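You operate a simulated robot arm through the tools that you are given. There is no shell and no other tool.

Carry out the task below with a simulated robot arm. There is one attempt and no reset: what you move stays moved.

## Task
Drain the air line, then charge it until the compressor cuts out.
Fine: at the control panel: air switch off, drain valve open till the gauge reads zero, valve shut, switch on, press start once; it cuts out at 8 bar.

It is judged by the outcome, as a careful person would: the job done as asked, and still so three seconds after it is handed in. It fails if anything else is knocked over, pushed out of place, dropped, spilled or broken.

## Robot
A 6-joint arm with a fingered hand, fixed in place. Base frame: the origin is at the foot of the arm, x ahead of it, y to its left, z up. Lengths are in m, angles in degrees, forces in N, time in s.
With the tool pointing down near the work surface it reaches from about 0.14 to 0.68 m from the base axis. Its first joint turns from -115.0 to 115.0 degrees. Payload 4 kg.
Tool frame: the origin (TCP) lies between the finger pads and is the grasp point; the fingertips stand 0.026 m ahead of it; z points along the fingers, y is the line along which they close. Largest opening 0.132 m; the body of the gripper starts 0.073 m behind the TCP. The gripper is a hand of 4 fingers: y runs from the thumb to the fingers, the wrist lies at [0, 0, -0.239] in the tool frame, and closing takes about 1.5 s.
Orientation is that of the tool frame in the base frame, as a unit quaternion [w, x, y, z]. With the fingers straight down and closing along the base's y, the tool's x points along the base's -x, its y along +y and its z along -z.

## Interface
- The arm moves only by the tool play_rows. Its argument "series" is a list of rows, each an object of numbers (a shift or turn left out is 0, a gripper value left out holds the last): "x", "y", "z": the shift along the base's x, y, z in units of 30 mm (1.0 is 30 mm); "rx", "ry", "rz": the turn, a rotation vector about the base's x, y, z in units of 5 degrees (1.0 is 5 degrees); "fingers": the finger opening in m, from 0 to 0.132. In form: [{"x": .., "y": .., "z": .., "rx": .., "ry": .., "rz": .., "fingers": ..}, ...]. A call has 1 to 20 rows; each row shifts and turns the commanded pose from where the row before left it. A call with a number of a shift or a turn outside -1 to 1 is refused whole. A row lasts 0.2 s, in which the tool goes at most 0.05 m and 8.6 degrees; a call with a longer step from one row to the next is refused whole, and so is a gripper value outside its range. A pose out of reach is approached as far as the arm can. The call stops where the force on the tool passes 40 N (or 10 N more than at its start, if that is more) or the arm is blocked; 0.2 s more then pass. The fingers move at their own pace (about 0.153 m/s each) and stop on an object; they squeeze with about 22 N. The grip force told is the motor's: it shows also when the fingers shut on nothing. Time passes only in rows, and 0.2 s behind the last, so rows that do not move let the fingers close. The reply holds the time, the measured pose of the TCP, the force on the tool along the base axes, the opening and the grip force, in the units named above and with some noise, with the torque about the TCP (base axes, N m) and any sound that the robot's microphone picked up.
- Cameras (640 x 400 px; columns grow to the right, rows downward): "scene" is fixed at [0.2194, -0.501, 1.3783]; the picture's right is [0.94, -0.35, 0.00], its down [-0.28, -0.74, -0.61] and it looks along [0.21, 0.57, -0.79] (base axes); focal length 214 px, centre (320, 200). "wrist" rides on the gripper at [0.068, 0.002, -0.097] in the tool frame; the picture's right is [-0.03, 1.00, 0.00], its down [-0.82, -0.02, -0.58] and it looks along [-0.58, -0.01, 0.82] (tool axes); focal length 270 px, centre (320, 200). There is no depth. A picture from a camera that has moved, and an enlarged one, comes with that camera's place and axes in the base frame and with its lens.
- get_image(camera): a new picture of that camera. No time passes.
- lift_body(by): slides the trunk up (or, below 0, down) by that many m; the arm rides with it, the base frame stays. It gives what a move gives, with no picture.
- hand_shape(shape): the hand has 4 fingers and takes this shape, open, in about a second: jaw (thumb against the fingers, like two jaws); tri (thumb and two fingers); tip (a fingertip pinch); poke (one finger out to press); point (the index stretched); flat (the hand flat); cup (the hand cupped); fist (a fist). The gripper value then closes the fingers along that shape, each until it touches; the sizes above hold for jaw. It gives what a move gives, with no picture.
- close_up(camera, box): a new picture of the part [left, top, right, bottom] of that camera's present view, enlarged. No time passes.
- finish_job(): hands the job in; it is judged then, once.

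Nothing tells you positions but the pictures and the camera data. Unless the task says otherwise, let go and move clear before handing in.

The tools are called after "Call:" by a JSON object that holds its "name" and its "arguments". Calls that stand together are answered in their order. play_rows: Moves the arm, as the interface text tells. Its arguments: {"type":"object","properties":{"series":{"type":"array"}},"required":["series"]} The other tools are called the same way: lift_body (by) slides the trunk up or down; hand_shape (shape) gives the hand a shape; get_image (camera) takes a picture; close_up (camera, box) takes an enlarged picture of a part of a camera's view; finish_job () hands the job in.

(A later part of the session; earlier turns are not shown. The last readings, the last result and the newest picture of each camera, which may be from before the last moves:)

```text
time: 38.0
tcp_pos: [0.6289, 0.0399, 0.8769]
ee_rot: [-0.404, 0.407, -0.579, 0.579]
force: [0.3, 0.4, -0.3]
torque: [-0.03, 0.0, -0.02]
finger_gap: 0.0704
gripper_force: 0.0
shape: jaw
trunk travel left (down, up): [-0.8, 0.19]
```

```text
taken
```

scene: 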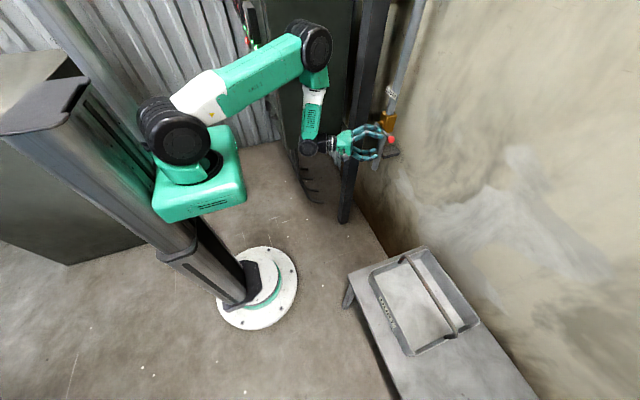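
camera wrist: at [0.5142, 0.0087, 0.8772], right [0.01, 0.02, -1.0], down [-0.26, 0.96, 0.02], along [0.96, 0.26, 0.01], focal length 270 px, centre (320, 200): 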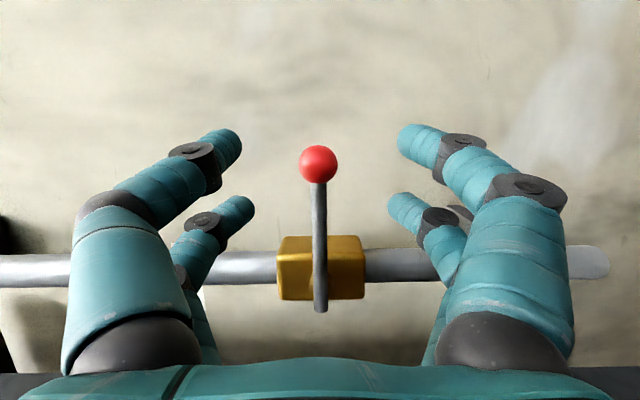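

Now the ball sits between the fingers in line. I'll advance 73 mm so the ball is at the grasp point.

Call:
{"name": "play_rows", "arguments": {"series": [{"x": 0.8, "y": -0.05, "z": 0.02}, {"x": 0.8, "y": -0.05, "z": 0.02}, {"x": 0.8, "y": -0.05, "z": 0.02}, {}]}}

Call:
{"name": "get_image", "arguments": {"camera": "wrist"}}

Call:
{"name": "close_up", "arguments": {"camera": "scene", "box": [340, 90, 430, 180]}}

```text
time: 39.0
tcp_pos: [0.7014, 0.0354, 0.8792]
ee_rot: [-0.405, 0.408, -0.579, 0.579]
force: [-0.3, -0.3, 0.1]
torque: [0.02, 0.0, 0.0]
finger_gap: 0.0707
gripper_force: 0.1
shape: jaw
trunk travel left (down, up): [-0.8, 0.19]
```

```text
taken
camera wrist: at [0.5862, 0.0047, 0.8779], right [0.01, 0.02, -1.0], down [-0.26, 0.96, 0.02], along [0.96, 0.26, 0.01], focal length 270 px, centre (320, 200)
```

wrist: 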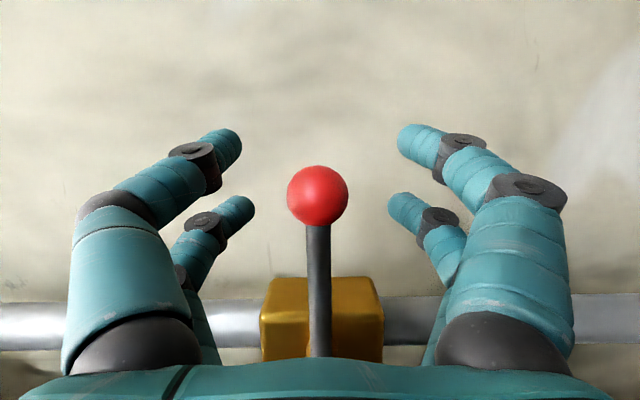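

```text
4.44 times, centred on (385, 135) of scene
camera zoom: at [0.2194, -0.501, 1.3783], right [0.94, -0.35, 0.0], down [-0.28, -0.74, -0.61], along [0.21, 0.57, -0.79], focal length 953 px, centre (31, 489)
```

zoom: 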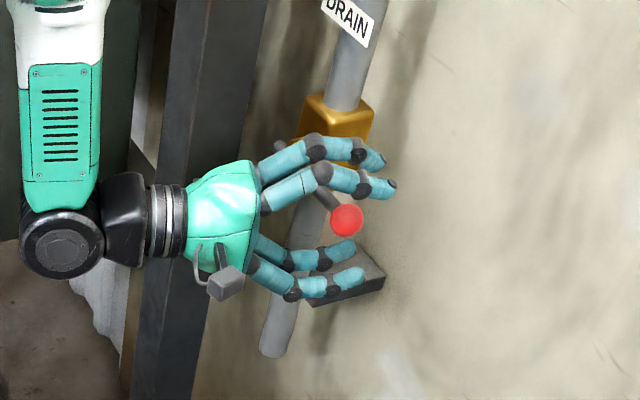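

The ball is between the fingers at the grasp point. I'll close on it.

Call:
{"name": "play_rows", "arguments": {"series": [{"fingers": 0.04}, {"fingers": 0.02}, {"fingers": 0.005}, {"fingers": 0.0}, {}, {}, {}]}}

Call:
{"name": "get_image", "arguments": {"camera": "wrist"}}

```text
time: 40.6
tcp_pos: [0.7008, 0.0356, 0.8795]
ee_rot: [-0.404, 0.407, -0.579, 0.579]
force: [-0.4, 0.3, -0.2]
torque: [-0.05, 0.0, 0.0]
finger_gap: 0.0
gripper_force: 22.1
shape: jaw
trunk travel left (down, up): [-0.8, 0.19]
```

```text
taken
camera wrist: at [0.5859, 0.0048, 0.878], right [0.01, 0.02, -1.0], down [-0.26, 0.96, 0.02], along [0.96, 0.26, 0.01], focal length 270 px, centre (320, 200)
```

wrist: 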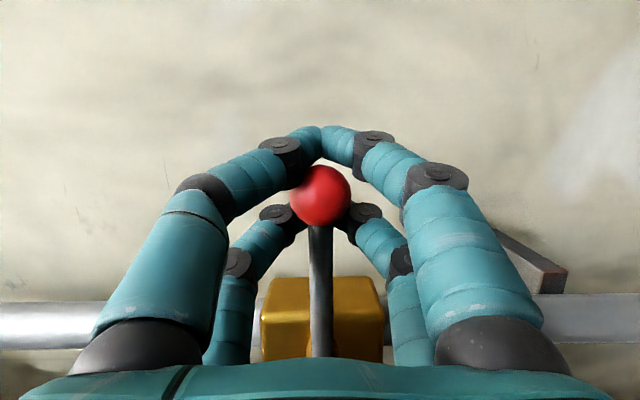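

The fingers cage the ball and rod. I'll try turning the lever downward by a few degrees, watching the force to see which way it opens.

Call:
{"name": "play_rows", "arguments": {"series": [{"rx": 1, "y": 0.01, "z": -0.308}, {"rx": 1, "y": 0.04, "z": -0.305}, {"rx": 1, "y": 0.067, "z": -0.301}]}}

Call:
{"name": "get_image", "arguments": {"camera": "wrist"}}

Call:
{"name": "close_up", "arguments": {"camera": "scene", "box": [340, 90, 430, 180]}}

```text
time: 41.4
tcp_pos: [0.7001, 0.0392, 0.8534]
ee_rot: [0.455, -0.35, 0.65, -0.498]
force: [0.9, -0.2, 0.1]
torque: [0.01, 0.01, 0.01]
finger_gap: 0.0
gripper_force: 22.4
shape: jaw
trunk travel left (down, up): [-0.8, 0.19]
```

```text
taken
camera wrist: at [0.5862, 0.0092, 0.843], right [0.01, 0.28, -0.96], down [-0.26, 0.93, 0.27], along [0.96, 0.25, 0.08], focal length 270 px, centre (320, 200)
```

wrist: 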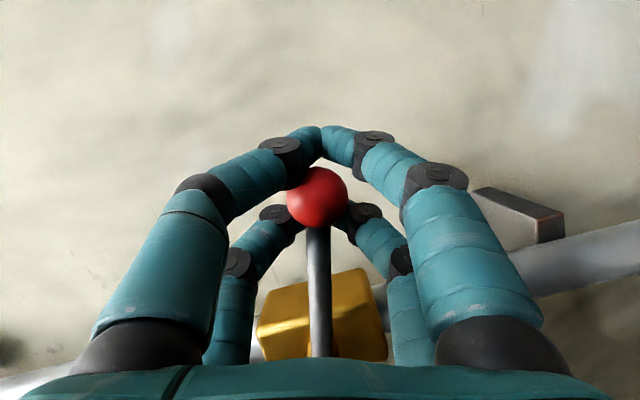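

```text
4.44 times, centred on (385, 135) of scene
camera zoom: at [0.2194, -0.501, 1.3783], right [0.94, -0.35, 0.0], down [-0.28, -0.74, -0.61], along [0.21, 0.57, -0.79], focal length 953 px, centre (31, 489)
```

zoom: 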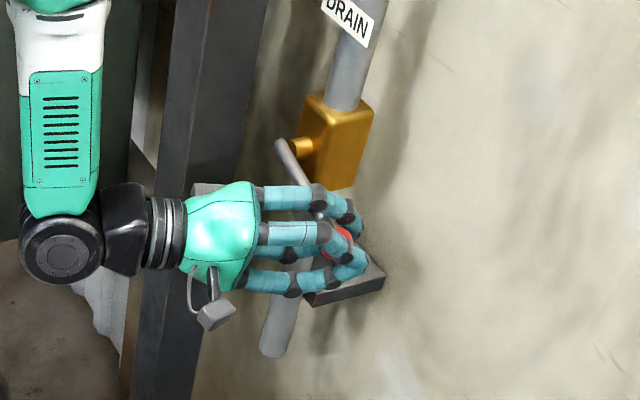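

The lever turns down freely. I'll carry on round the arc to fully open (in line with the pipe).

Call:
{"name": "play_rows", "arguments": {"series": [{"rx": 1, "y": 0.093, "z": -0.294}, {"rx": 1, "y": 0.118, "z": -0.285}, {"rx": 1, "y": 0.142, "z": -0.273}, {"rx": 1, "y": 0.165, "z": -0.26}, {"rx": 1, "y": 0.188, "z": -0.245}, {"rx": 1, "y": 0.208, "z": -0.227}, {"rx": 1, "y": 0.227, "z": -0.208}, {"rx": 1, "y": 0.245, "z": -0.188}]}}

Call:
{"name": "get_image", "arguments": {"camera": "wrist"}}

Call:
{"name": "close_up", "arguments": {"camera": "scene", "box": [340, 90, 430, 180]}}

```text
time: 43.2
tcp_pos: [0.7008, 0.0809, 0.7941]
ee_rot: [0.548, -0.174, 0.781, -0.244]
force: [-0.2, -0.6, -0.7]
torque: [-0.03, 0.01, 0.02]
finger_gap: 0.0
gripper_force: 22.4
shape: jaw
trunk travel left (down, up): [-0.8, 0.19]
```

```text
taken
camera wrist: at [0.5861, 0.0637, 0.7667], right [0.01, 0.83, -0.55], down [-0.26, 0.54, 0.8], along [0.96, 0.14, 0.22], focal length 270 px, centre (320, 200)
```

wrist: 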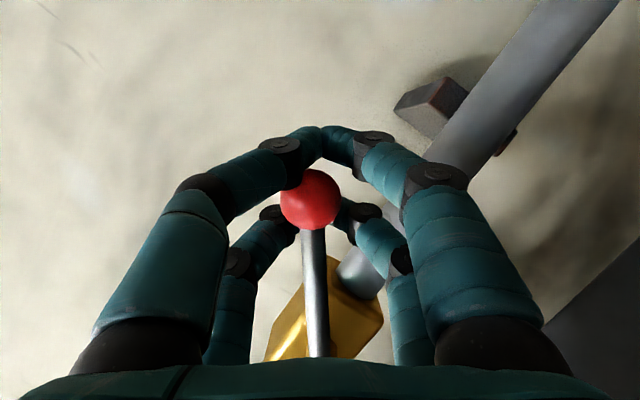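

```text
4.44 times, centred on (385, 135) of scene
camera zoom: at [0.2194, -0.501, 1.3783], right [0.94, -0.35, 0.0], down [-0.28, -0.74, -0.61], along [0.21, 0.57, -0.79], focal length 953 px, centre (31, 489)
```

zoom: 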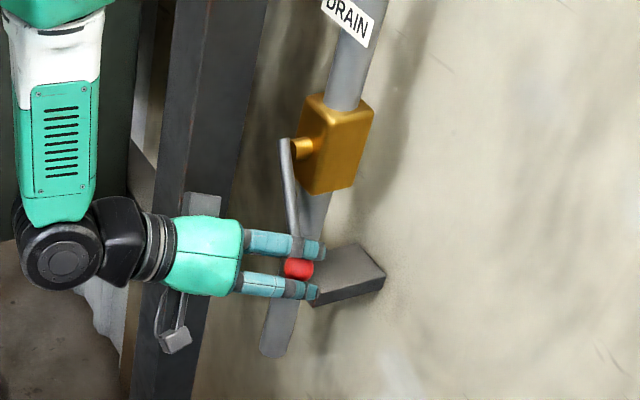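

The lever follows the hand. I'll continue the last 35°.

Call:
{"name": "play_rows", "arguments": {"series": [{"rx": 1, "y": 0.26, "z": -0.165}, {"rx": 1, "y": 0.273, "z": -0.142}, {"rx": 1, "y": 0.285, "z": -0.118}, {"rx": 1, "y": 0.294, "z": -0.093}, {"rx": 1, "y": 0.301, "z": -0.067}, {"rx": 1, "y": 0.305, "z": -0.04}, {"rx": 1, "y": 0.308, "z": -0.013}]}}

Call:
{"name": "get_image", "arguments": {"camera": "wrist"}}

Call:
{"name": "close_up", "arguments": {"camera": "scene", "box": [340, 90, 430, 180]}}

```text
time: 44.8
tcp_pos: [0.6999, 0.14, 0.7736]
ee_rot: [0.574, 0.0, 0.819, 0.0]
force: [-3.7, -3.4, -0.8]
torque: [0.03, -0.02, -0.15]
finger_gap: 0.0
gripper_force: 22.3
shape: jaw
trunk travel left (down, up): [-0.8, 0.19]
```

```text
taken
camera wrist: at [0.5857, 0.1418, 0.7437], right [0.01, 1.0, 0.02], down [-0.26, -0.02, 0.96], along [0.96, -0.01, 0.26], focal length 270 px, centre (320, 200)
```

wrist: 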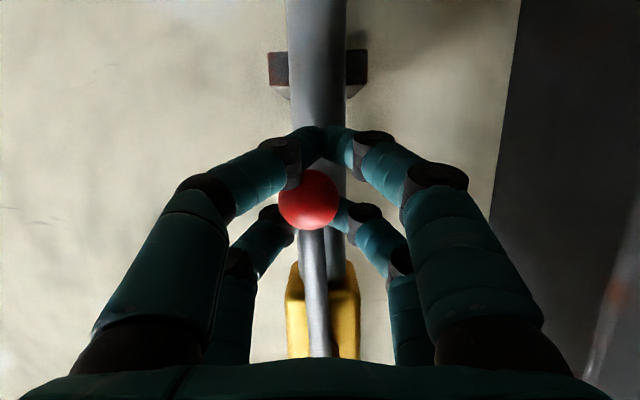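

```text
4.44 times, centred on (385, 135) of scene
camera zoom: at [0.2194, -0.501, 1.3783], right [0.94, -0.35, 0.0], down [-0.28, -0.74, -0.61], along [0.21, 0.57, -0.79], focal length 953 px, centre (31, 489)
```

zoom: 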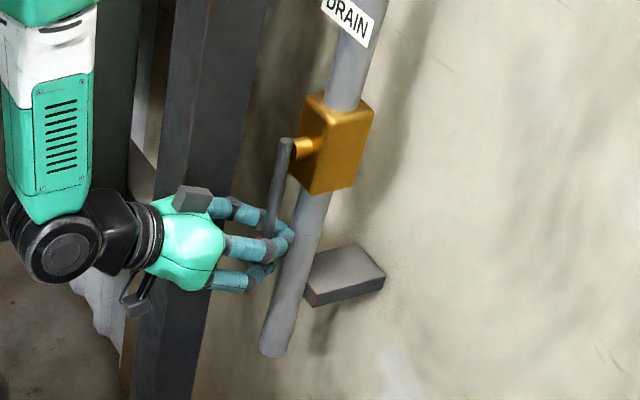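

The lever is nearly in line with the pipe. I'll nudge slightly further to make sure it reaches the open stop.

Call:
{"name": "play_rows", "arguments": {"series": [{"y": 0.12, "x": -0.05}, {"y": 0.12}, {"y": 0.1}, {}, {}]}}

Call:
{"name": "get_image", "arguments": {"camera": "wrist"}}

Call:
{"name": "close_up", "arguments": {"camera": "scene", "box": [340, 90, 430, 180]}}

```text
time: 46.0
tcp_pos: [0.6987, 0.1498, 0.7746]
ee_rot: [0.574, -0.002, 0.819, 0.0]
force: [1.1, -10.4, 1.0]
torque: [0.03, 0.01, -0.05]
finger_gap: 0.0003
gripper_force: 22.0
shape: jaw
trunk travel left (down, up): [-0.8, 0.19]
```

```text
taken
camera wrist: at [0.5852, 0.1513, 0.7438], right [0.01, 1.0, 0.02], down [-0.26, -0.02, 0.96], along [0.96, -0.01, 0.26], focal length 270 px, centre (320, 200)
```

wrist: 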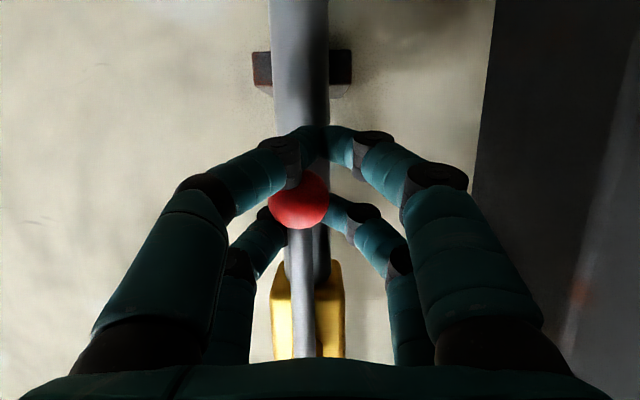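

```text
4.44 times, centred on (385, 135) of scene
camera zoom: at [0.2194, -0.501, 1.3783], right [0.94, -0.35, 0.0], down [-0.28, -0.74, -0.61], along [0.21, 0.57, -0.79], focal length 953 px, centre (31, 489)
```

zoom: 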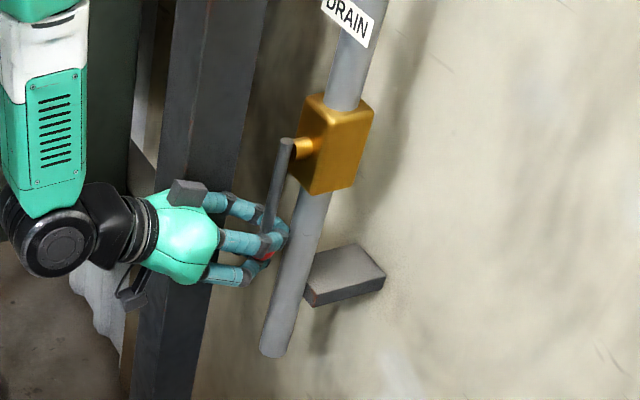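

The lever is in line with the pipe and against its stop (open). I'll release it, back off, and check that it stays.

Call:
{"name": "play_rows", "arguments": {"series": [{"y": -0.2}, {"fingers": 0.03}, {"fingers": 0.06}, {}, {}, {"x": -0.6}, {"x": -0.8}, {"x": -0.8}, {"x": -0.8}, {}]}}

Call:
{"name": "get_image", "arguments": {"camera": "wrist"}}

Call:
{"name": "close_up", "arguments": {"camera": "scene", "box": [340, 90, 430, 180]}}

```text
time: 48.2
tcp_pos: [0.6121, 0.1467, 0.7741]
ee_rot: [0.575, -0.003, 0.818, 0.0]
force: [0.2, -0.3, -0.9]
torque: [-0.02, -0.02, 0.0]
finger_gap: 0.0596
gripper_force: 0.0
shape: jaw
trunk travel left (down, up): [-0.8, 0.19]
```

```text
taken
camera wrist: at [0.4963, 0.1467, 0.7436], right [0.01, 1.0, 0.02], down [-0.27, -0.02, 0.96], along [0.96, -0.01, 0.26], focal length 270 px, centre (320, 200)
```

wrist: 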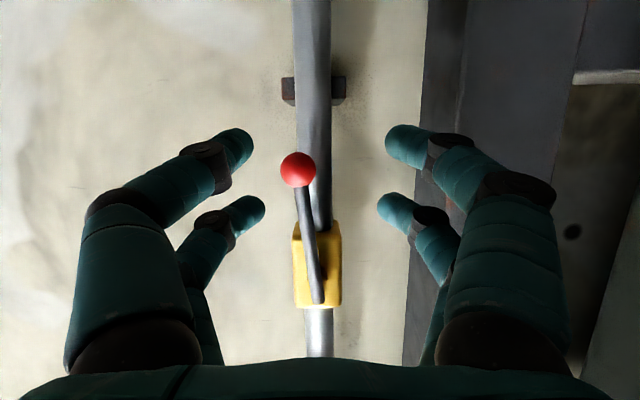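

```text
4.44 times, centred on (385, 135) of scene
camera zoom: at [0.2194, -0.501, 1.3783], right [0.94, -0.35, 0.0], down [-0.28, -0.74, -0.61], along [0.21, 0.57, -0.79], focal length 953 px, centre (31, 489)
```

zoom: 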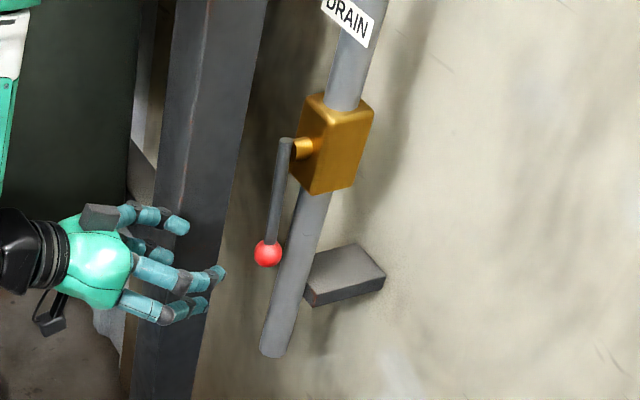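

The lever slipped back to about 7° short of vertical when I let go. I'll go back in and nudge it fully in line with an open-finger push, then leave without dragging it.

Call:
{"name": "play_rows", "arguments": {"series": [{"y": -0.6, "fingers": 0.046}, {}, {"x": 0.8}, {"x": 0.8}, {"x": 0.8}, {"x": 0.4}, {}]}}

Call:
{"name": "get_image", "arguments": {"camera": "wrist"}}

```text
time: 49.8
tcp_pos: [0.6937, 0.1287, 0.773]
ee_rot: [0.573, -0.003, 0.819, 0.0]
force: [0.6, 0.3, 1.0]
torque: [0.01, 0.0, -0.03]
finger_gap: 0.0462
gripper_force: 0.1
shape: jaw
trunk travel left (down, up): [-0.8, 0.19]
```

```text
taken
camera wrist: at [0.5785, 0.1291, 0.7423], right [0.01, 1.0, 0.02], down [-0.26, -0.02, 0.96], along [0.96, -0.01, 0.26], focal length 270 px, centre (320, 200)
```

wrist: 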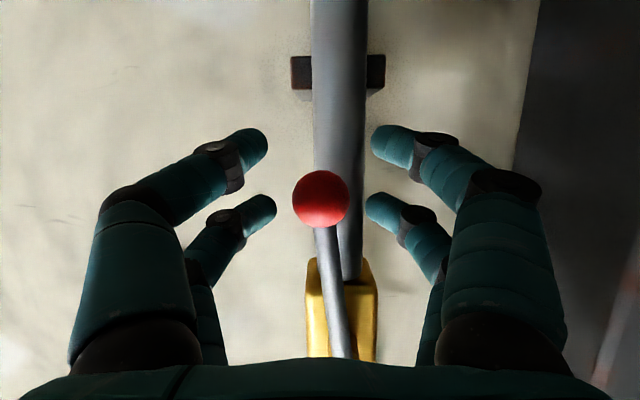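

Call:
{"name": "play_rows", "arguments": {"series": [{"y": 0.3}, {"y": 0.3}, {"y": 0.25}, {}]}}

Call:
{"name": "get_image", "arguments": {"camera": "wrist"}}

```text
time: 50.8
tcp_pos: [0.6929, 0.1531, 0.7732]
ee_rot: [0.573, -0.002, 0.819, 0.0]
force: [-0.6, 0.0, -0.3]
torque: [0.0, 0.01, 0.0]
finger_gap: 0.0464
gripper_force: 0.0
shape: jaw
trunk travel left (down, up): [-0.8, 0.19]
```

```text
taken
camera wrist: at [0.5786, 0.1542, 0.742], right [0.01, 1.0, 0.02], down [-0.26, -0.02, 0.96], along [0.96, -0.01, 0.26], focal length 270 px, centre (320, 200)
```

wrist: 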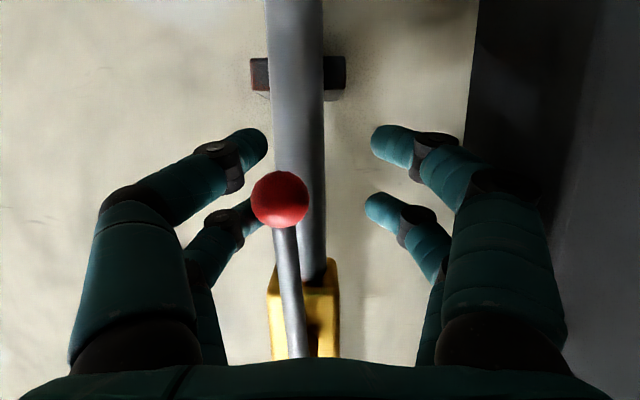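

Call:
{"name": "play_rows", "arguments": {"series": [{"y": 0.15}, {"y": 0.15}, {}]}}

Call:
{"name": "get_image", "arguments": {"camera": "wrist"}}

```text
time: 51.6
tcp_pos: [0.6921, 0.1598, 0.7735]
ee_rot: [0.573, 0.0, 0.819, -0.001]
force: [-3.0, -15.5, 0.9]
torque: [0.27, -0.01, 0.78]
finger_gap: 0.0444
gripper_force: 0.1
shape: jaw
trunk travel left (down, up): [-0.8, 0.19]
```

```text
taken
camera wrist: at [0.5778, 0.1611, 0.7426], right [0.01, 1.0, 0.02], down [-0.26, -0.02, 0.96], along [0.96, -0.02, 0.26], focal length 270 px, centre (320, 200)
```

wrist: 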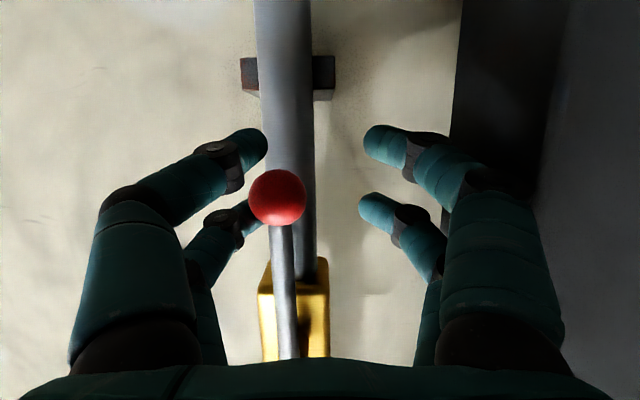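

A knuckle has touched the steel post lightly, and the lever now stands in line with the pipe. I'll ease off to the right a little and withdraw straight back.

Call:
{"name": "play_rows", "arguments": {"series": [{"y": -0.2}, {"y": -0.05, "x": -0.1}, {"x": -0.5}, {"x": -0.8}, {"x": -0.8}, {"x": -0.8}, {}]}}

Call:
{"name": "get_image", "arguments": {"camera": "wrist"}}

Call:
{"name": "get_image", "arguments": {"camera": "scene"}}

```text
time: 53.2
tcp_pos: [0.6038, 0.1535, 0.774]
ee_rot: [0.574, -0.002, 0.819, -0.001]
force: [-0.4, 0.5, 0.0]
torque: [0.01, 0.0, 0.01]
finger_gap: 0.0458
gripper_force: 0.1
shape: jaw
trunk travel left (down, up): [-0.8, 0.19]
```

```text
taken
camera wrist: at [0.4886, 0.155, 0.7433], right [0.01, 1.0, 0.02], down [-0.26, -0.02, 0.96], along [0.96, -0.01, 0.26], focal length 270 px, centre (320, 200)
```

wrist: 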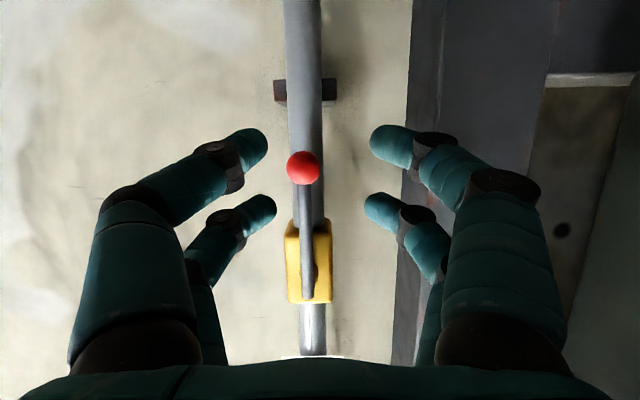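

```text
taken
```

scene: 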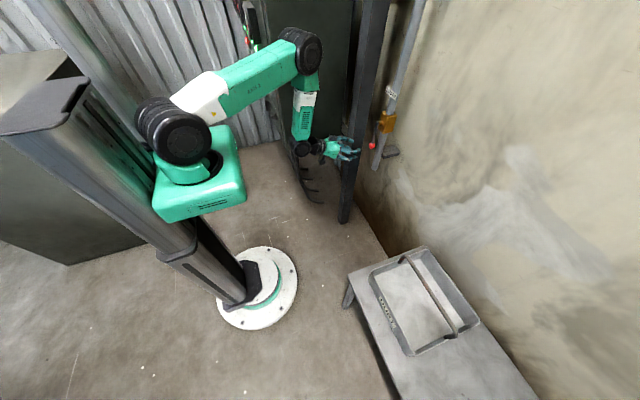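

The lever is fully in line now and stays put. Next I'll go back up and around to read the gauge.

Call:
{"name": "play_rows", "arguments": {"series": [{"y": -0.8}, {"y": -0.8}, {"ry": 0.8, "z": 0.95, "x": -0.1}, {"ry": 0.8, "z": 0.95, "x": -0.1}, {"ry": 0.8, "z": 0.95, "x": -0.1}, {"ry": 0.8, "z": 0.95, "x": -0.1}, {"ry": 0.8, "z": 0.95, "x": -0.1}, {"ry": 0.8, "z": 0.95, "x": -0.1}, {"ry": 0.8, "z": 0.95, "x": -0.1}, {"ry": 0.8, "z": 0.95, "x": -0.1}, {"ry": 0.95, "z": 0.6, "x": -0.75}, {"ry": 0.95, "z": 0.6, "x": -0.75}, {"ry": 0.95, "z": 0.6, "x": -0.75}, {"ry": 0.95, "z": 0.6, "x": -0.75}, {"ry": 0.95, "z": 0.6, "x": -0.75}, {"ry": 0.95, "z": 0.6, "x": -0.75}, {"ry": 0.95, "z": 0.6, "x": -0.75}, {"ry": 0.95, "z": 0.6, "x": -0.75}, {}]}}

Call:
{"name": "get_image", "arguments": {"camera": "scene"}}

Call:
{"name": "get_image", "arguments": {"camera": "wrist"}}

```text
time: 57.2
tcp_pos: [0.3985, 0.1079, 1.1462]
ee_rot: [0.001, -0.002, 1.0, 0.001]
force: [-0.7, 0.2, -0.3]
torque: [-0.02, -0.01, 0.02]
finger_gap: 0.046
gripper_force: 0.0
shape: jaw
trunk travel left (down, up): [-0.8, 0.19]
```

```text
taken
```

scene: 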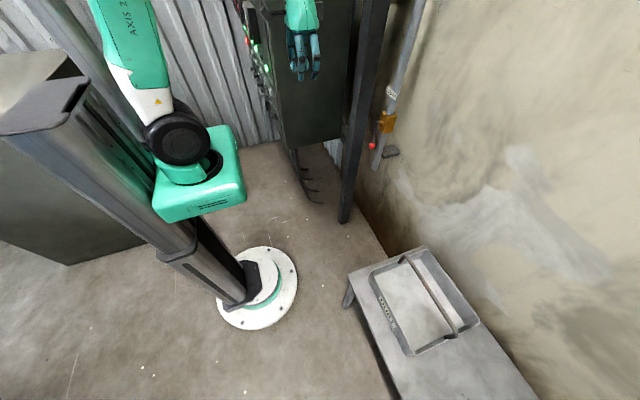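

```text
taken
camera wrist: at [0.3302, 0.109, 1.2436], right [0.02, 1.0, 0.0], down [0.82, -0.02, 0.58], along [0.58, -0.01, -0.82], focal length 270 px, centre (320, 200)
```

wrist: 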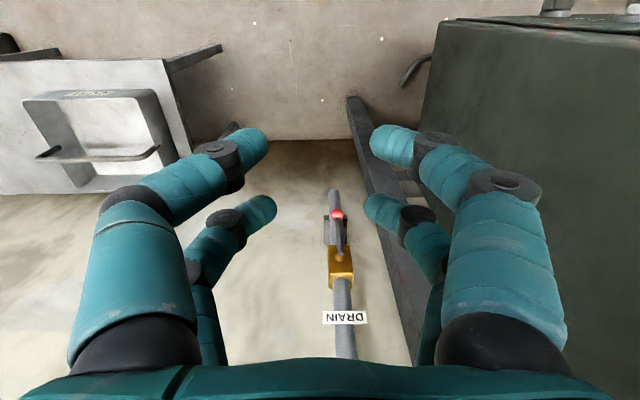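

The lever is clearly along the pipe. Now back around to see the panel gauge.

Call:
{"name": "play_rows", "arguments": {"series": [{"x": -1, "y": 0.2}, {"x": -1, "y": 0.2}, {"x": -1, "y": 0.2}, {"x": -1, "y": 0.2}, {"x": -1, "y": 0.2}, {"x": -1, "y": 0.2}, {"x": -1, "y": 0.4}, {"x": -1, "y": 0.4}, {"y": 1, "ry": -1, "x": -0.2}, {"y": 1, "ry": -1, "x": -0.2}, {"y": 1, "ry": -1, "x": -0.2}, {"y": 1, "ry": -1, "x": -0.2}, {"y": 1, "ry": -1, "x": -0.2}, {"y": 1, "ry": -1}, {"y": 1, "ry": -1}, {"y": 1}, {"y": 1}, {"y": 0.7}, {}]}}

Call:
{"name": "get_image", "arguments": {"camera": "wrist"}}

```text
time: 61.2
tcp_pos: [0.1335, 0.4656, 1.1443]
ee_rot: [0.301, -0.002, 0.954, 0.0]
force: [-0.7, -0.5, 0.4]
torque: [-0.01, -0.02, 0.01]
finger_gap: 0.046
gripper_force: 0.0
shape: jaw
out of reach, approached as far as the arm can: row 7, 8
trunk travel left (down, up): [-0.8, 0.19]
```

```text
taken
camera wrist: at [0.0218, 0.4674, 1.1845], right [0.02, 1.0, 0.01], down [0.34, -0.02, 0.94], along [0.94, -0.01, -0.34], focal length 270 px, centre (320, 200)
```

wrist: 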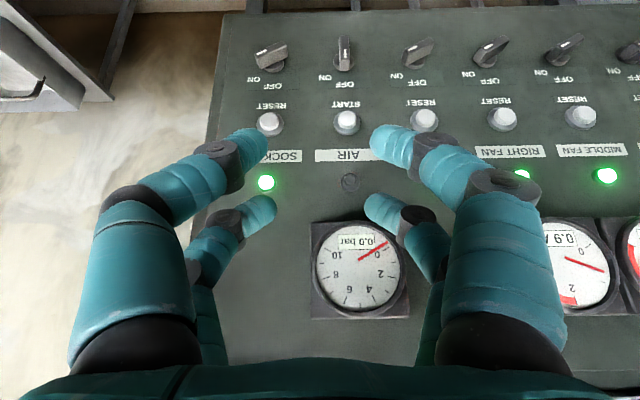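

Call:
{"name": "close_up", "arguments": {"camera": "wrist", "box": [290, 210, 430, 330]}}

Call:
{"name": "close_up", "arguments": {"camera": "wrist", "box": [220, 20, 440, 200]}}

```text
3.33 times, centred on (360, 270) of wrist
camera zoom: at [0.0218, 0.4674, 1.1845], right [0.02, 1.0, 0.01], down [0.34, -0.02, 0.94], along [0.94, -0.01, -0.34], focal length 901 px, centre (187, -33)
```

zoom: 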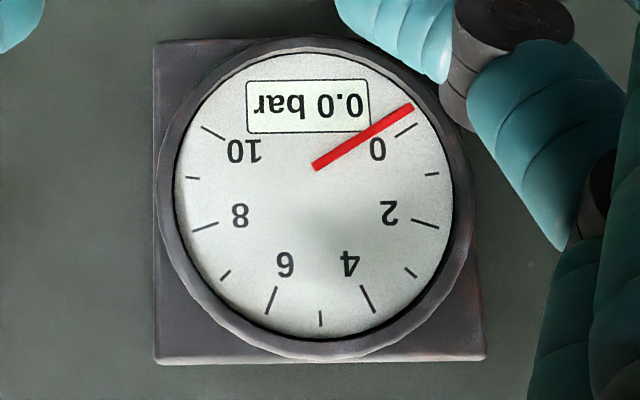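

```text
2.22 times, centred on (330, 110) of wrist
camera zoom: at [0.0218, 0.4674, 1.1845], right [0.02, 1.0, 0.01], down [0.34, -0.02, 0.94], along [0.94, -0.01, -0.34], focal length 601 px, centre (298, 400)
```

zoom: 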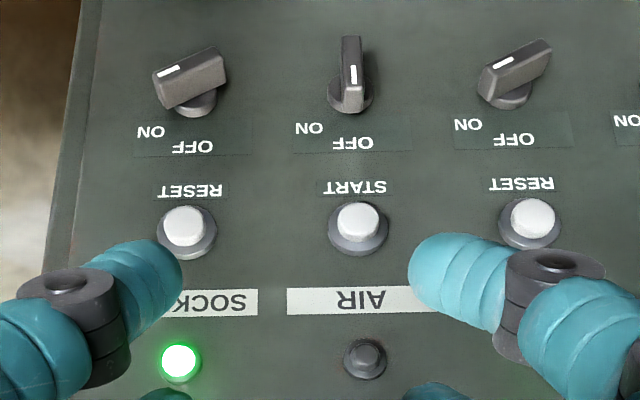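

The gauge reads 0.0 bar, so the line is drained. I'll return to the valve along the same path to shut it.

Call:
{"name": "play_rows", "arguments": {"series": [{"y": -0.7}, {"y": -1}, {"y": -1}, {"y": -1, "ry": 1}, {"y": -1, "ry": 1}, {"y": -1, "ry": 1, "x": 0.2}, {"y": -1, "ry": 1, "x": 0.2}, {"y": -1, "ry": 1, "x": 0.2}, {"y": -1, "ry": 1, "x": 0.2}, {"y": -0.5, "ry": 1, "x": 0.5}, {"x": 1, "y": -0.3}, {"x": 1, "y": -0.3}, {"x": 1, "y": -0.3}, {"x": 1, "y": -0.3}, {"x": 1, "y": -0.3}, {"x": 1, "y": -0.3}, {"x": 1, "y": -0.4}, {}]}}

Call:
{"name": "get_image", "arguments": {"camera": "wrist"}}

```text
time: 65.0
tcp_pos: [0.3842, 0.1222, 1.1445]
ee_rot: [0.0, -0.001, 1.0, 0.001]
force: [0.1, 0.4, 0.6]
torque: [-0.01, -0.03, 0.02]
finger_gap: 0.046
gripper_force: 0.1
shape: jaw
trunk travel left (down, up): [-0.8, 0.19]
```

```text
taken
camera wrist: at [0.3161, 0.1232, 1.2411], right [0.02, 1.0, 0.0], down [0.82, -0.02, 0.58], along [0.58, -0.01, -0.82], focal length 270 px, centre (320, 200)
```

wrist: 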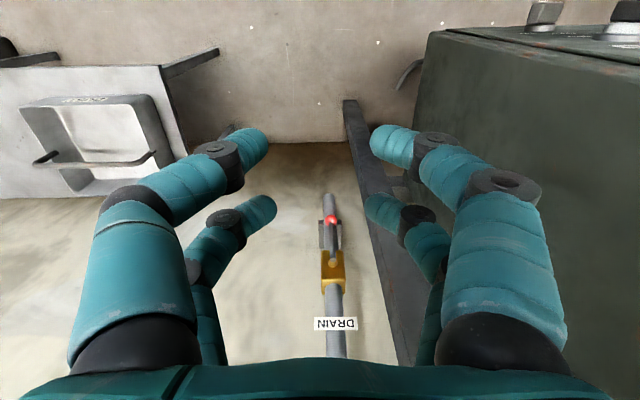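

Call:
{"name": "play_rows", "arguments": {"series": [{"ry": -0.95, "z": -0.6, "x": 0.8, "y": -0.06}, {"ry": -0.95, "z": -0.6, "x": 0.8, "y": -0.06}, {"ry": -0.95, "z": -0.6, "x": 0.8, "y": -0.06}, {"ry": -0.95, "z": -0.6, "x": 0.8, "y": -0.06}, {"ry": -0.95, "z": -0.6, "x": 0.8, "y": -0.06}, {"ry": -0.95, "z": -0.6, "x": 0.8, "y": -0.06}, {"ry": -0.95, "z": -0.6, "x": 0.8, "y": -0.06}, {"ry": -0.95, "z": -0.6, "x": 0.8, "y": -0.06}, {"ry": -0.8, "z": -0.95, "x": 0.12}, {"ry": -0.8, "z": -0.95, "x": 0.12}, {"ry": -0.8, "z": -0.95, "x": 0.12}, {"ry": -0.8, "z": -0.95, "x": 0.12}, {"ry": -0.8, "z": -0.95, "x": 0.12}, {"ry": -0.8, "z": -0.95, "x": 0.12}, {"ry": -0.8, "z": -0.95, "x": 0.12}, {"ry": -0.8, "z": -0.95, "x": 0.12, "fingers": 0.06}, {}]}}

Call:
{"name": "get_image", "arguments": {"camera": "wrist"}}

Call:
{"name": "get_image", "arguments": {"camera": "scene"}}

```text
time: 68.6
tcp_pos: [0.6041, 0.1091, 0.7716]
ee_rot: [0.575, -0.001, 0.818, -0.001]
force: [0.0, -1.1, -0.1]
torque: [0.02, 0.01, -0.01]
finger_gap: 0.0593
gripper_force: 0.0
shape: jaw
trunk travel left (down, up): [-0.8, 0.19]
```

```text
taken
camera wrist: at [0.4902, 0.1098, 0.7406], right [0.01, 1.0, 0.02], down [-0.27, -0.02, 0.96], along [0.96, -0.01, 0.27], focal length 270 px, centre (320, 200)
```

wrist: 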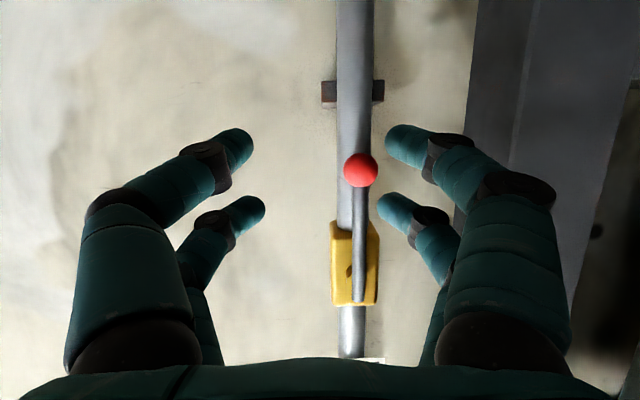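

```text
taken
```

scene: 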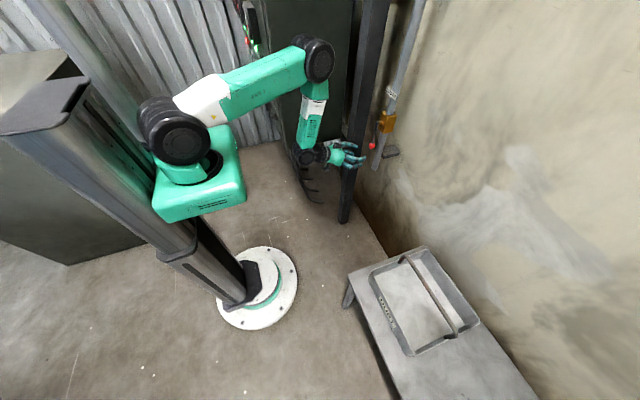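

The ball is at about (0.704, 0.140, 0.773). I'll line up and move in around it.

Call:
{"name": "play_rows", "arguments": {"series": [{"y": 0.5}, {"y": 0.48}, {"x": 0.8}, {"x": 0.8}, {"x": 0.8}, {"x": 0.8}, {}]}}

Call:
{"name": "get_image", "arguments": {"camera": "wrist"}}

```text
time: 70.2
tcp_pos: [0.7015, 0.1381, 0.7713]
ee_rot: [0.574, -0.001, 0.819, -0.001]
force: [0.4, -1.3, 0.1]
torque: [-0.03, -0.04, 0.0]
finger_gap: 0.0597
gripper_force: 0.1
shape: jaw
trunk travel left (down, up): [-0.8, 0.19]
```

```text
taken
camera wrist: at [0.5868, 0.1389, 0.7398], right [0.01, 1.0, 0.02], down [-0.26, -0.02, 0.96], along [0.96, -0.01, 0.26], focal length 270 px, centre (320, 200)
```

wrist: 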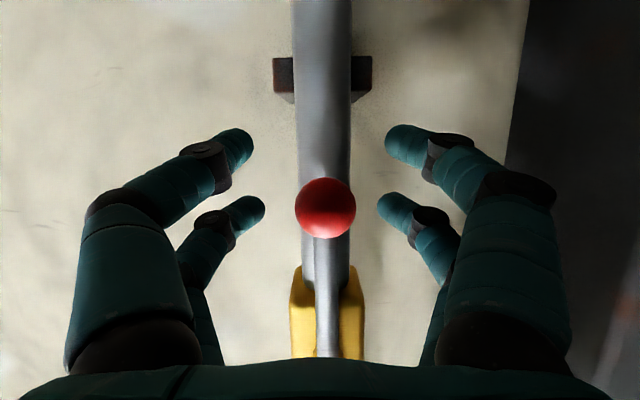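

Call:
{"name": "play_rows", "arguments": {"series": [{"fingers": 0.04, "x": -0.06, "z": 0.05}, {"fingers": 0.02}, {"fingers": 0.005}, {"fingers": 0.0}, {}, {}, {}]}}

Call:
{"name": "get_image", "arguments": {"camera": "wrist"}}

```text
time: 71.8
tcp_pos: [0.6998, 0.1375, 0.7726]
ee_rot: [0.575, -0.002, 0.818, -0.001]
force: [1.0, 0.2, 0.0]
torque: [-0.02, -0.02, 0.03]
finger_gap: 0.0
gripper_force: 22.0
shape: jaw
trunk travel left (down, up): [-0.8, 0.19]
```

```text
taken
camera wrist: at [0.5847, 0.1391, 0.7411], right [0.01, 1.0, 0.02], down [-0.26, -0.02, 0.96], along [0.96, -0.01, 0.26], focal length 270 px, centre (320, 200)
```

wrist: 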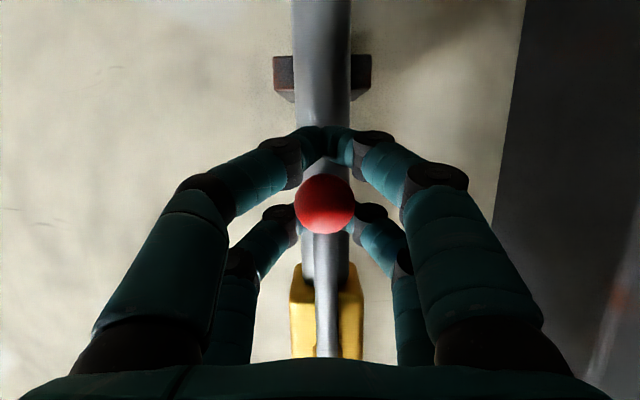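

The ball is caged again. I'll swing the lever back up along the arc to the shut position.

Call:
{"name": "play_rows", "arguments": {"series": [{"rx": -1, "y": -0.308, "z": 0.013}, {"rx": -1, "y": -0.305, "z": 0.04}, {"rx": -1, "y": -0.301, "z": 0.067}, {"rx": -1, "y": -0.294, "z": 0.093}, {"rx": -1, "y": -0.285, "z": 0.118}, {"rx": -1, "y": -0.273, "z": 0.142}, {"rx": -1, "y": -0.26, "z": 0.165}, {"rx": -1, "y": -0.245, "z": 0.188}, {"rx": -1, "y": -0.227, "z": 0.208}, {"rx": -1, "y": -0.208, "z": 0.227}]}}

Call:
{"name": "get_image", "arguments": {"camera": "wrist"}}

```text
time: 74.0
tcp_pos: [0.6999, 0.0568, 0.809]
ee_rot: [0.52, -0.245, 0.741, -0.347]
force: [3.2, 2.9, 0.5]
torque: [0.02, 0.01, 0.0]
finger_gap: 0.0
gripper_force: 22.1
shape: jaw
trunk travel left (down, up): [-0.8, 0.19]
```

```text
taken
camera wrist: at [0.5846, 0.034, 0.7894], right [0.01, 0.66, -0.75], down [-0.26, 0.73, 0.63], along [0.96, 0.2, 0.18], focal length 270 px, centre (320, 200)
```

wrist: 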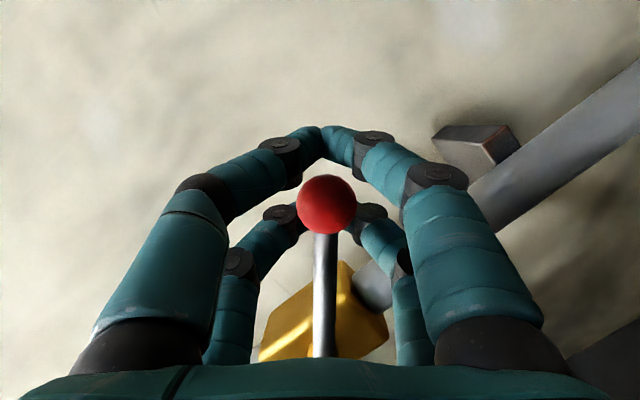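

The lever follows smoothly. I'll complete the last 40° and press lightly to the shut stop.

Call:
{"name": "play_rows", "arguments": {"series": [{"rx": -1, "y": -0.188, "z": 0.245}, {"rx": -1, "y": -0.165, "z": 0.26}, {"rx": -1, "y": -0.142, "z": 0.273}, {"rx": -1, "y": -0.118, "z": 0.285}, {"rx": -1, "y": -0.093, "z": 0.294}, {"rx": -1, "y": -0.067, "z": 0.301}, {"rx": -1, "y": -0.04, "z": 0.305}, {"rx": -1, "y": -0.01, "z": 0.308}, {}]}}

Call:
{"name": "get_image", "arguments": {"camera": "wrist"}}

Call:
{"name": "close_up", "arguments": {"camera": "scene", "box": [340, 90, 430, 180]}}

```text
time: 76.0
tcp_pos: [0.7001, 0.0335, 0.8786]
ee_rot: [-0.403, 0.407, -0.579, 0.58]
force: [1.5, -0.5, -1.1]
torque: [0.01, -0.01, -0.05]
finger_gap: 0.0
gripper_force: 22.0
shape: jaw
trunk travel left (down, up): [-0.8, 0.19]
```

```text
taken
camera wrist: at [0.5846, 0.002, 0.8782], right [0.01, 0.02, -1.0], down [-0.26, 0.96, 0.02], along [0.96, 0.26, 0.01], focal length 270 px, centre (320, 200)
```

wrist: 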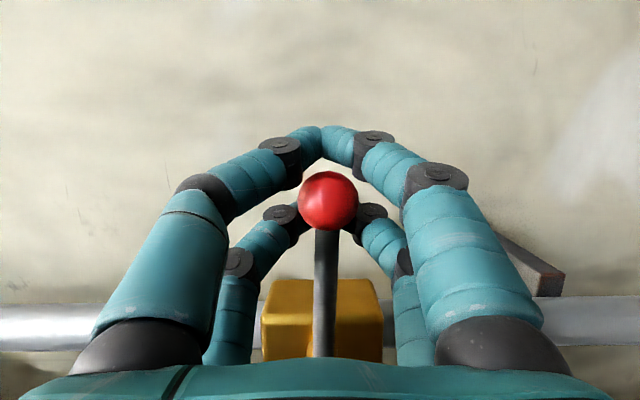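

```text
4.44 times, centred on (385, 135) of scene
camera zoom: at [0.2194, -0.501, 1.3783], right [0.94, -0.35, 0.0], down [-0.28, -0.74, -0.61], along [0.21, 0.57, -0.79], focal length 953 px, centre (31, 489)
```

zoom: 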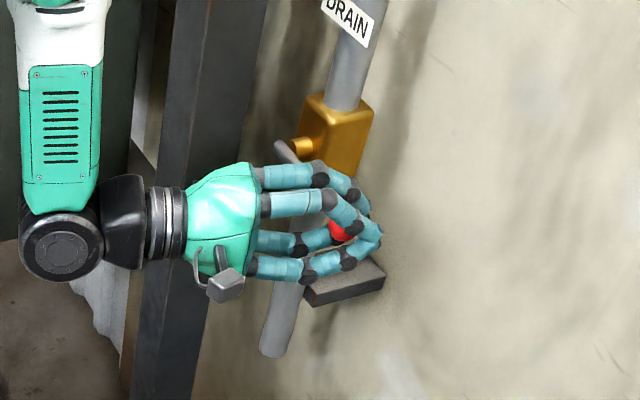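

The lever is nearly horizontal. I'll press gently upward to the shut stop.

Call:
{"name": "play_rows", "arguments": {"series": [{"z": 0.12}, {"z": 0.12}, {"z": 0.1}, {}]}}

Call:
{"name": "get_image", "arguments": {"camera": "wrist"}}

```text
time: 77.0
tcp_pos: [0.7009, 0.0345, 0.8878]
ee_rot: [0.405, -0.408, 0.579, -0.578]
force: [2.8, 1.1, -5.8]
torque: [-0.02, 0.01, 0.04]
finger_gap: 0.0002
gripper_force: 22.0
shape: jaw
trunk travel left (down, up): [-0.8, 0.19]
```

```text
taken
camera wrist: at [0.5852, 0.0021, 0.8868], right [0.0, 0.02, -1.0], down [-0.27, 0.96, 0.02], along [0.96, 0.26, 0.01], focal length 270 px, centre (320, 200)
```

wrist: 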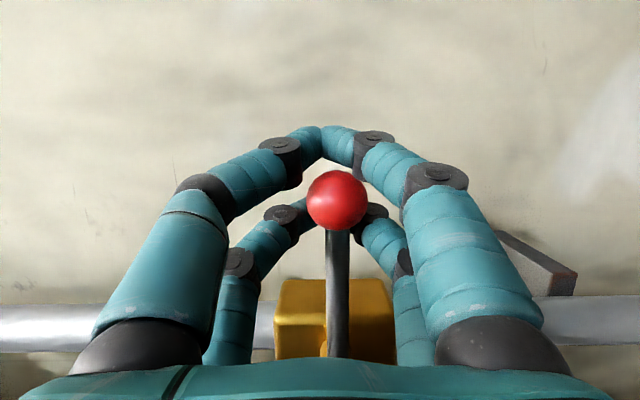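

The lever is horizontal again at its original height and against the stop. I'll ease off, release, and withdraw.

Call:
{"name": "play_rows", "arguments": {"series": [{"z": -0.12}, {"fingers": 0.02}, {"fingers": 0.04}, {"fingers": 0.06}, {}, {}]}}

Call:
{"name": "get_image", "arguments": {"camera": "wrist"}}

```text
time: 78.4
tcp_pos: [0.699, 0.0327, 0.8844]
ee_rot: [-0.405, 0.408, -0.578, 0.579]
force: [-0.8, -0.4, 0.0]
torque: [0.03, -0.01, -0.02]
finger_gap: 0.0593
gripper_force: 0.0
shape: jaw
trunk travel left (down, up): [-0.8, 0.19]
```

```text
taken
camera wrist: at [0.5846, 0.0014, 0.8841], right [0.01, 0.02, -1.0], down [-0.26, 0.96, 0.02], along [0.96, 0.26, 0.01], focal length 270 px, centre (320, 200)
```

wrist: 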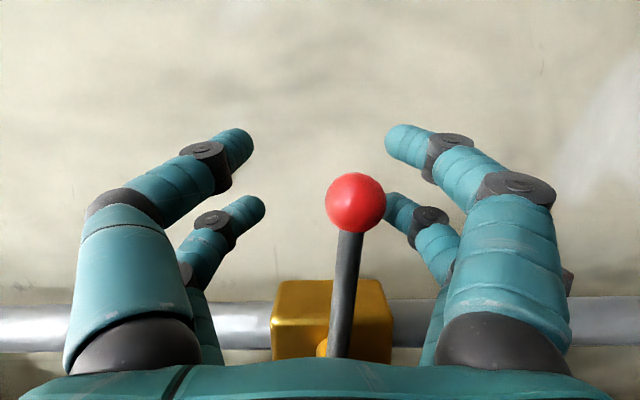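

The lever sagged about 5° as the fingers opened, so I'll push it up to the stop with the lower fingers, then leave without gripping.

Call:
{"name": "play_rows", "arguments": {"series": [{"z": 0.2}, {"z": 0.2}, {"z": 0.1}, {}]}}

Call:
{"name": "get_image", "arguments": {"camera": "wrist"}}

```text
time: 79.4
tcp_pos: [0.699, 0.0325, 0.9015]
ee_rot: [0.404, -0.408, 0.579, -0.578]
force: [0.5, -0.5, 0.4]
torque: [0.0, 0.04, -0.01]
finger_gap: 0.0598
gripper_force: 0.1
shape: jaw
trunk travel left (down, up): [-0.8, 0.19]
```

```text
taken
camera wrist: at [0.5848, 0.0013, 0.8986], right [0.01, 0.02, -1.0], down [-0.26, 0.96, 0.02], along [0.96, 0.26, 0.01], focal length 270 px, centre (320, 200)
```

wrist: 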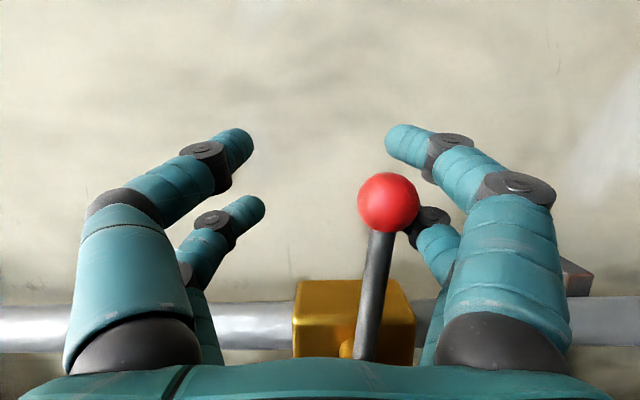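

Call:
{"name": "play_rows", "arguments": {"series": [{"z": 0.15}, {"z": 0.15}, {}]}}

Call:
{"name": "get_image", "arguments": {"camera": "wrist"}}

```text
time: 80.2
tcp_pos: [0.6991, 0.0331, 0.9095]
ee_rot: [-0.405, 0.407, -0.579, 0.579]
force: [0.6, 0.0, -0.2]
torque: [0.01, -0.06, -0.02]
finger_gap: 0.0606
gripper_force: 0.2
shape: jaw
trunk travel left (down, up): [-0.8, 0.19]
```

```text
taken
camera wrist: at [0.5845, 0.0013, 0.9084], right [0.01, 0.02, -1.0], down [-0.26, 0.96, 0.02], along [0.96, 0.26, 0.01], focal length 270 px, centre (320, 200)
```

wrist: 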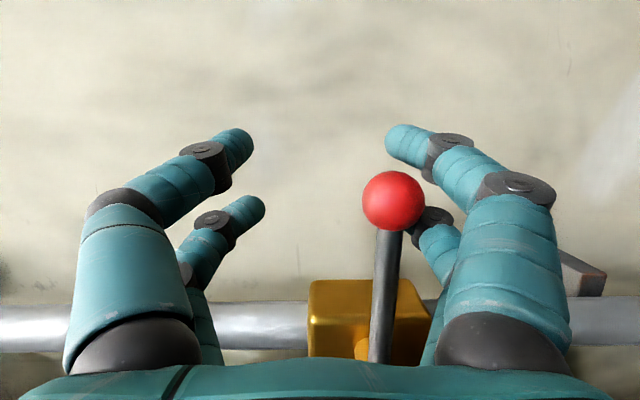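

Call:
{"name": "play_rows", "arguments": {"series": [{"z": 0.12}, {"z": 0.06}, {}]}}

Call:
{"name": "get_image", "arguments": {"camera": "wrist"}}

```text
time: 81.0
tcp_pos: [0.6993, 0.0329, 0.9145]
ee_rot: [-0.404, 0.408, -0.579, 0.579]
force: [1.1, -1.1, -2.0]
torque: [0.01, -0.05, -0.02]
finger_gap: 0.0605
gripper_force: 0.0
shape: jaw
trunk travel left (down, up): [-0.8, 0.19]
```

```text
taken
camera wrist: at [0.5842, 0.0012, 0.9134], right [0.01, 0.02, -1.0], down [-0.26, 0.96, 0.02], along [0.96, 0.26, 0.01], focal length 270 px, centre (320, 200)
```

wrist: 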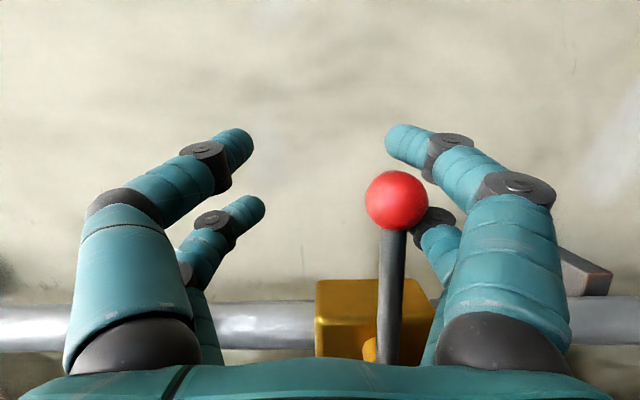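

Call:
{"name": "play_rows", "arguments": {"series": [{"z": 0.1}, {"z": 0.05}, {}]}}

Call:
{"name": "get_image", "arguments": {"camera": "wrist"}}

```text
time: 81.8
tcp_pos: [0.6997, 0.0318, 0.9174]
ee_rot: [0.405, -0.407, 0.579, -0.579]
force: [0.4, 0.9, -4.2]
torque: [0.01, -0.01, 0.02]
finger_gap: 0.0621
gripper_force: 0.1
shape: jaw
trunk travel left (down, up): [-0.8, 0.19]
```

```text
taken
camera wrist: at [0.5849, 0.001, 0.9173], right [0.01, 0.02, -1.0], down [-0.26, 0.96, 0.02], along [0.96, 0.26, 0.01], focal length 270 px, centre (320, 200)
```

wrist: 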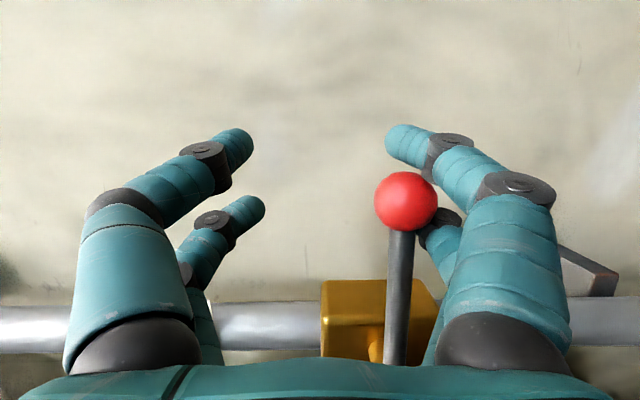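

The lever is horizontal against the shut stop (about 4 N). I'll drop away slightly and withdraw straight back.

Call:
{"name": "play_rows", "arguments": {"series": [{"z": -0.2}, {"z": -0.15, "x": -0.1}, {"x": -0.5}, {"x": -0.8}, {"x": -0.8}, {}]}}

Call:
{"name": "get_image", "arguments": {"camera": "wrist"}}

Call:
{"name": "close_up", "arguments": {"camera": "scene", "box": [340, 90, 430, 180]}}

```text
time: 83.2
tcp_pos: [0.6327, 0.0331, 0.9076]
ee_rot: [-0.405, 0.407, -0.579, 0.579]
force: [0.0, -0.7, 0.6]
torque: [-0.03, -0.01, 0.0]
finger_gap: 0.0598
gripper_force: 0.1
shape: jaw
trunk travel left (down, up): [-0.8, 0.19]
```

```text
taken
camera wrist: at [0.5179, 0.0015, 0.9064], right [0.01, 0.02, -1.0], down [-0.26, 0.96, 0.02], along [0.96, 0.26, 0.01], focal length 270 px, centre (320, 200)
```

wrist: 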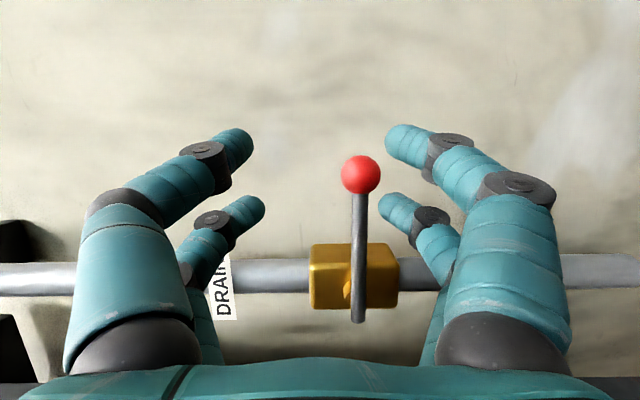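

```text
4.44 times, centred on (385, 135) of scene
camera zoom: at [0.2194, -0.501, 1.3783], right [0.94, -0.35, 0.0], down [-0.28, -0.74, -0.61], along [0.21, 0.57, -0.79], focal length 953 px, centre (31, 489)
```

zoom: 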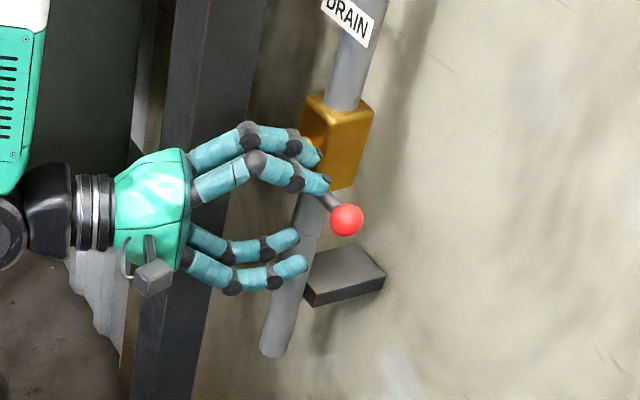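

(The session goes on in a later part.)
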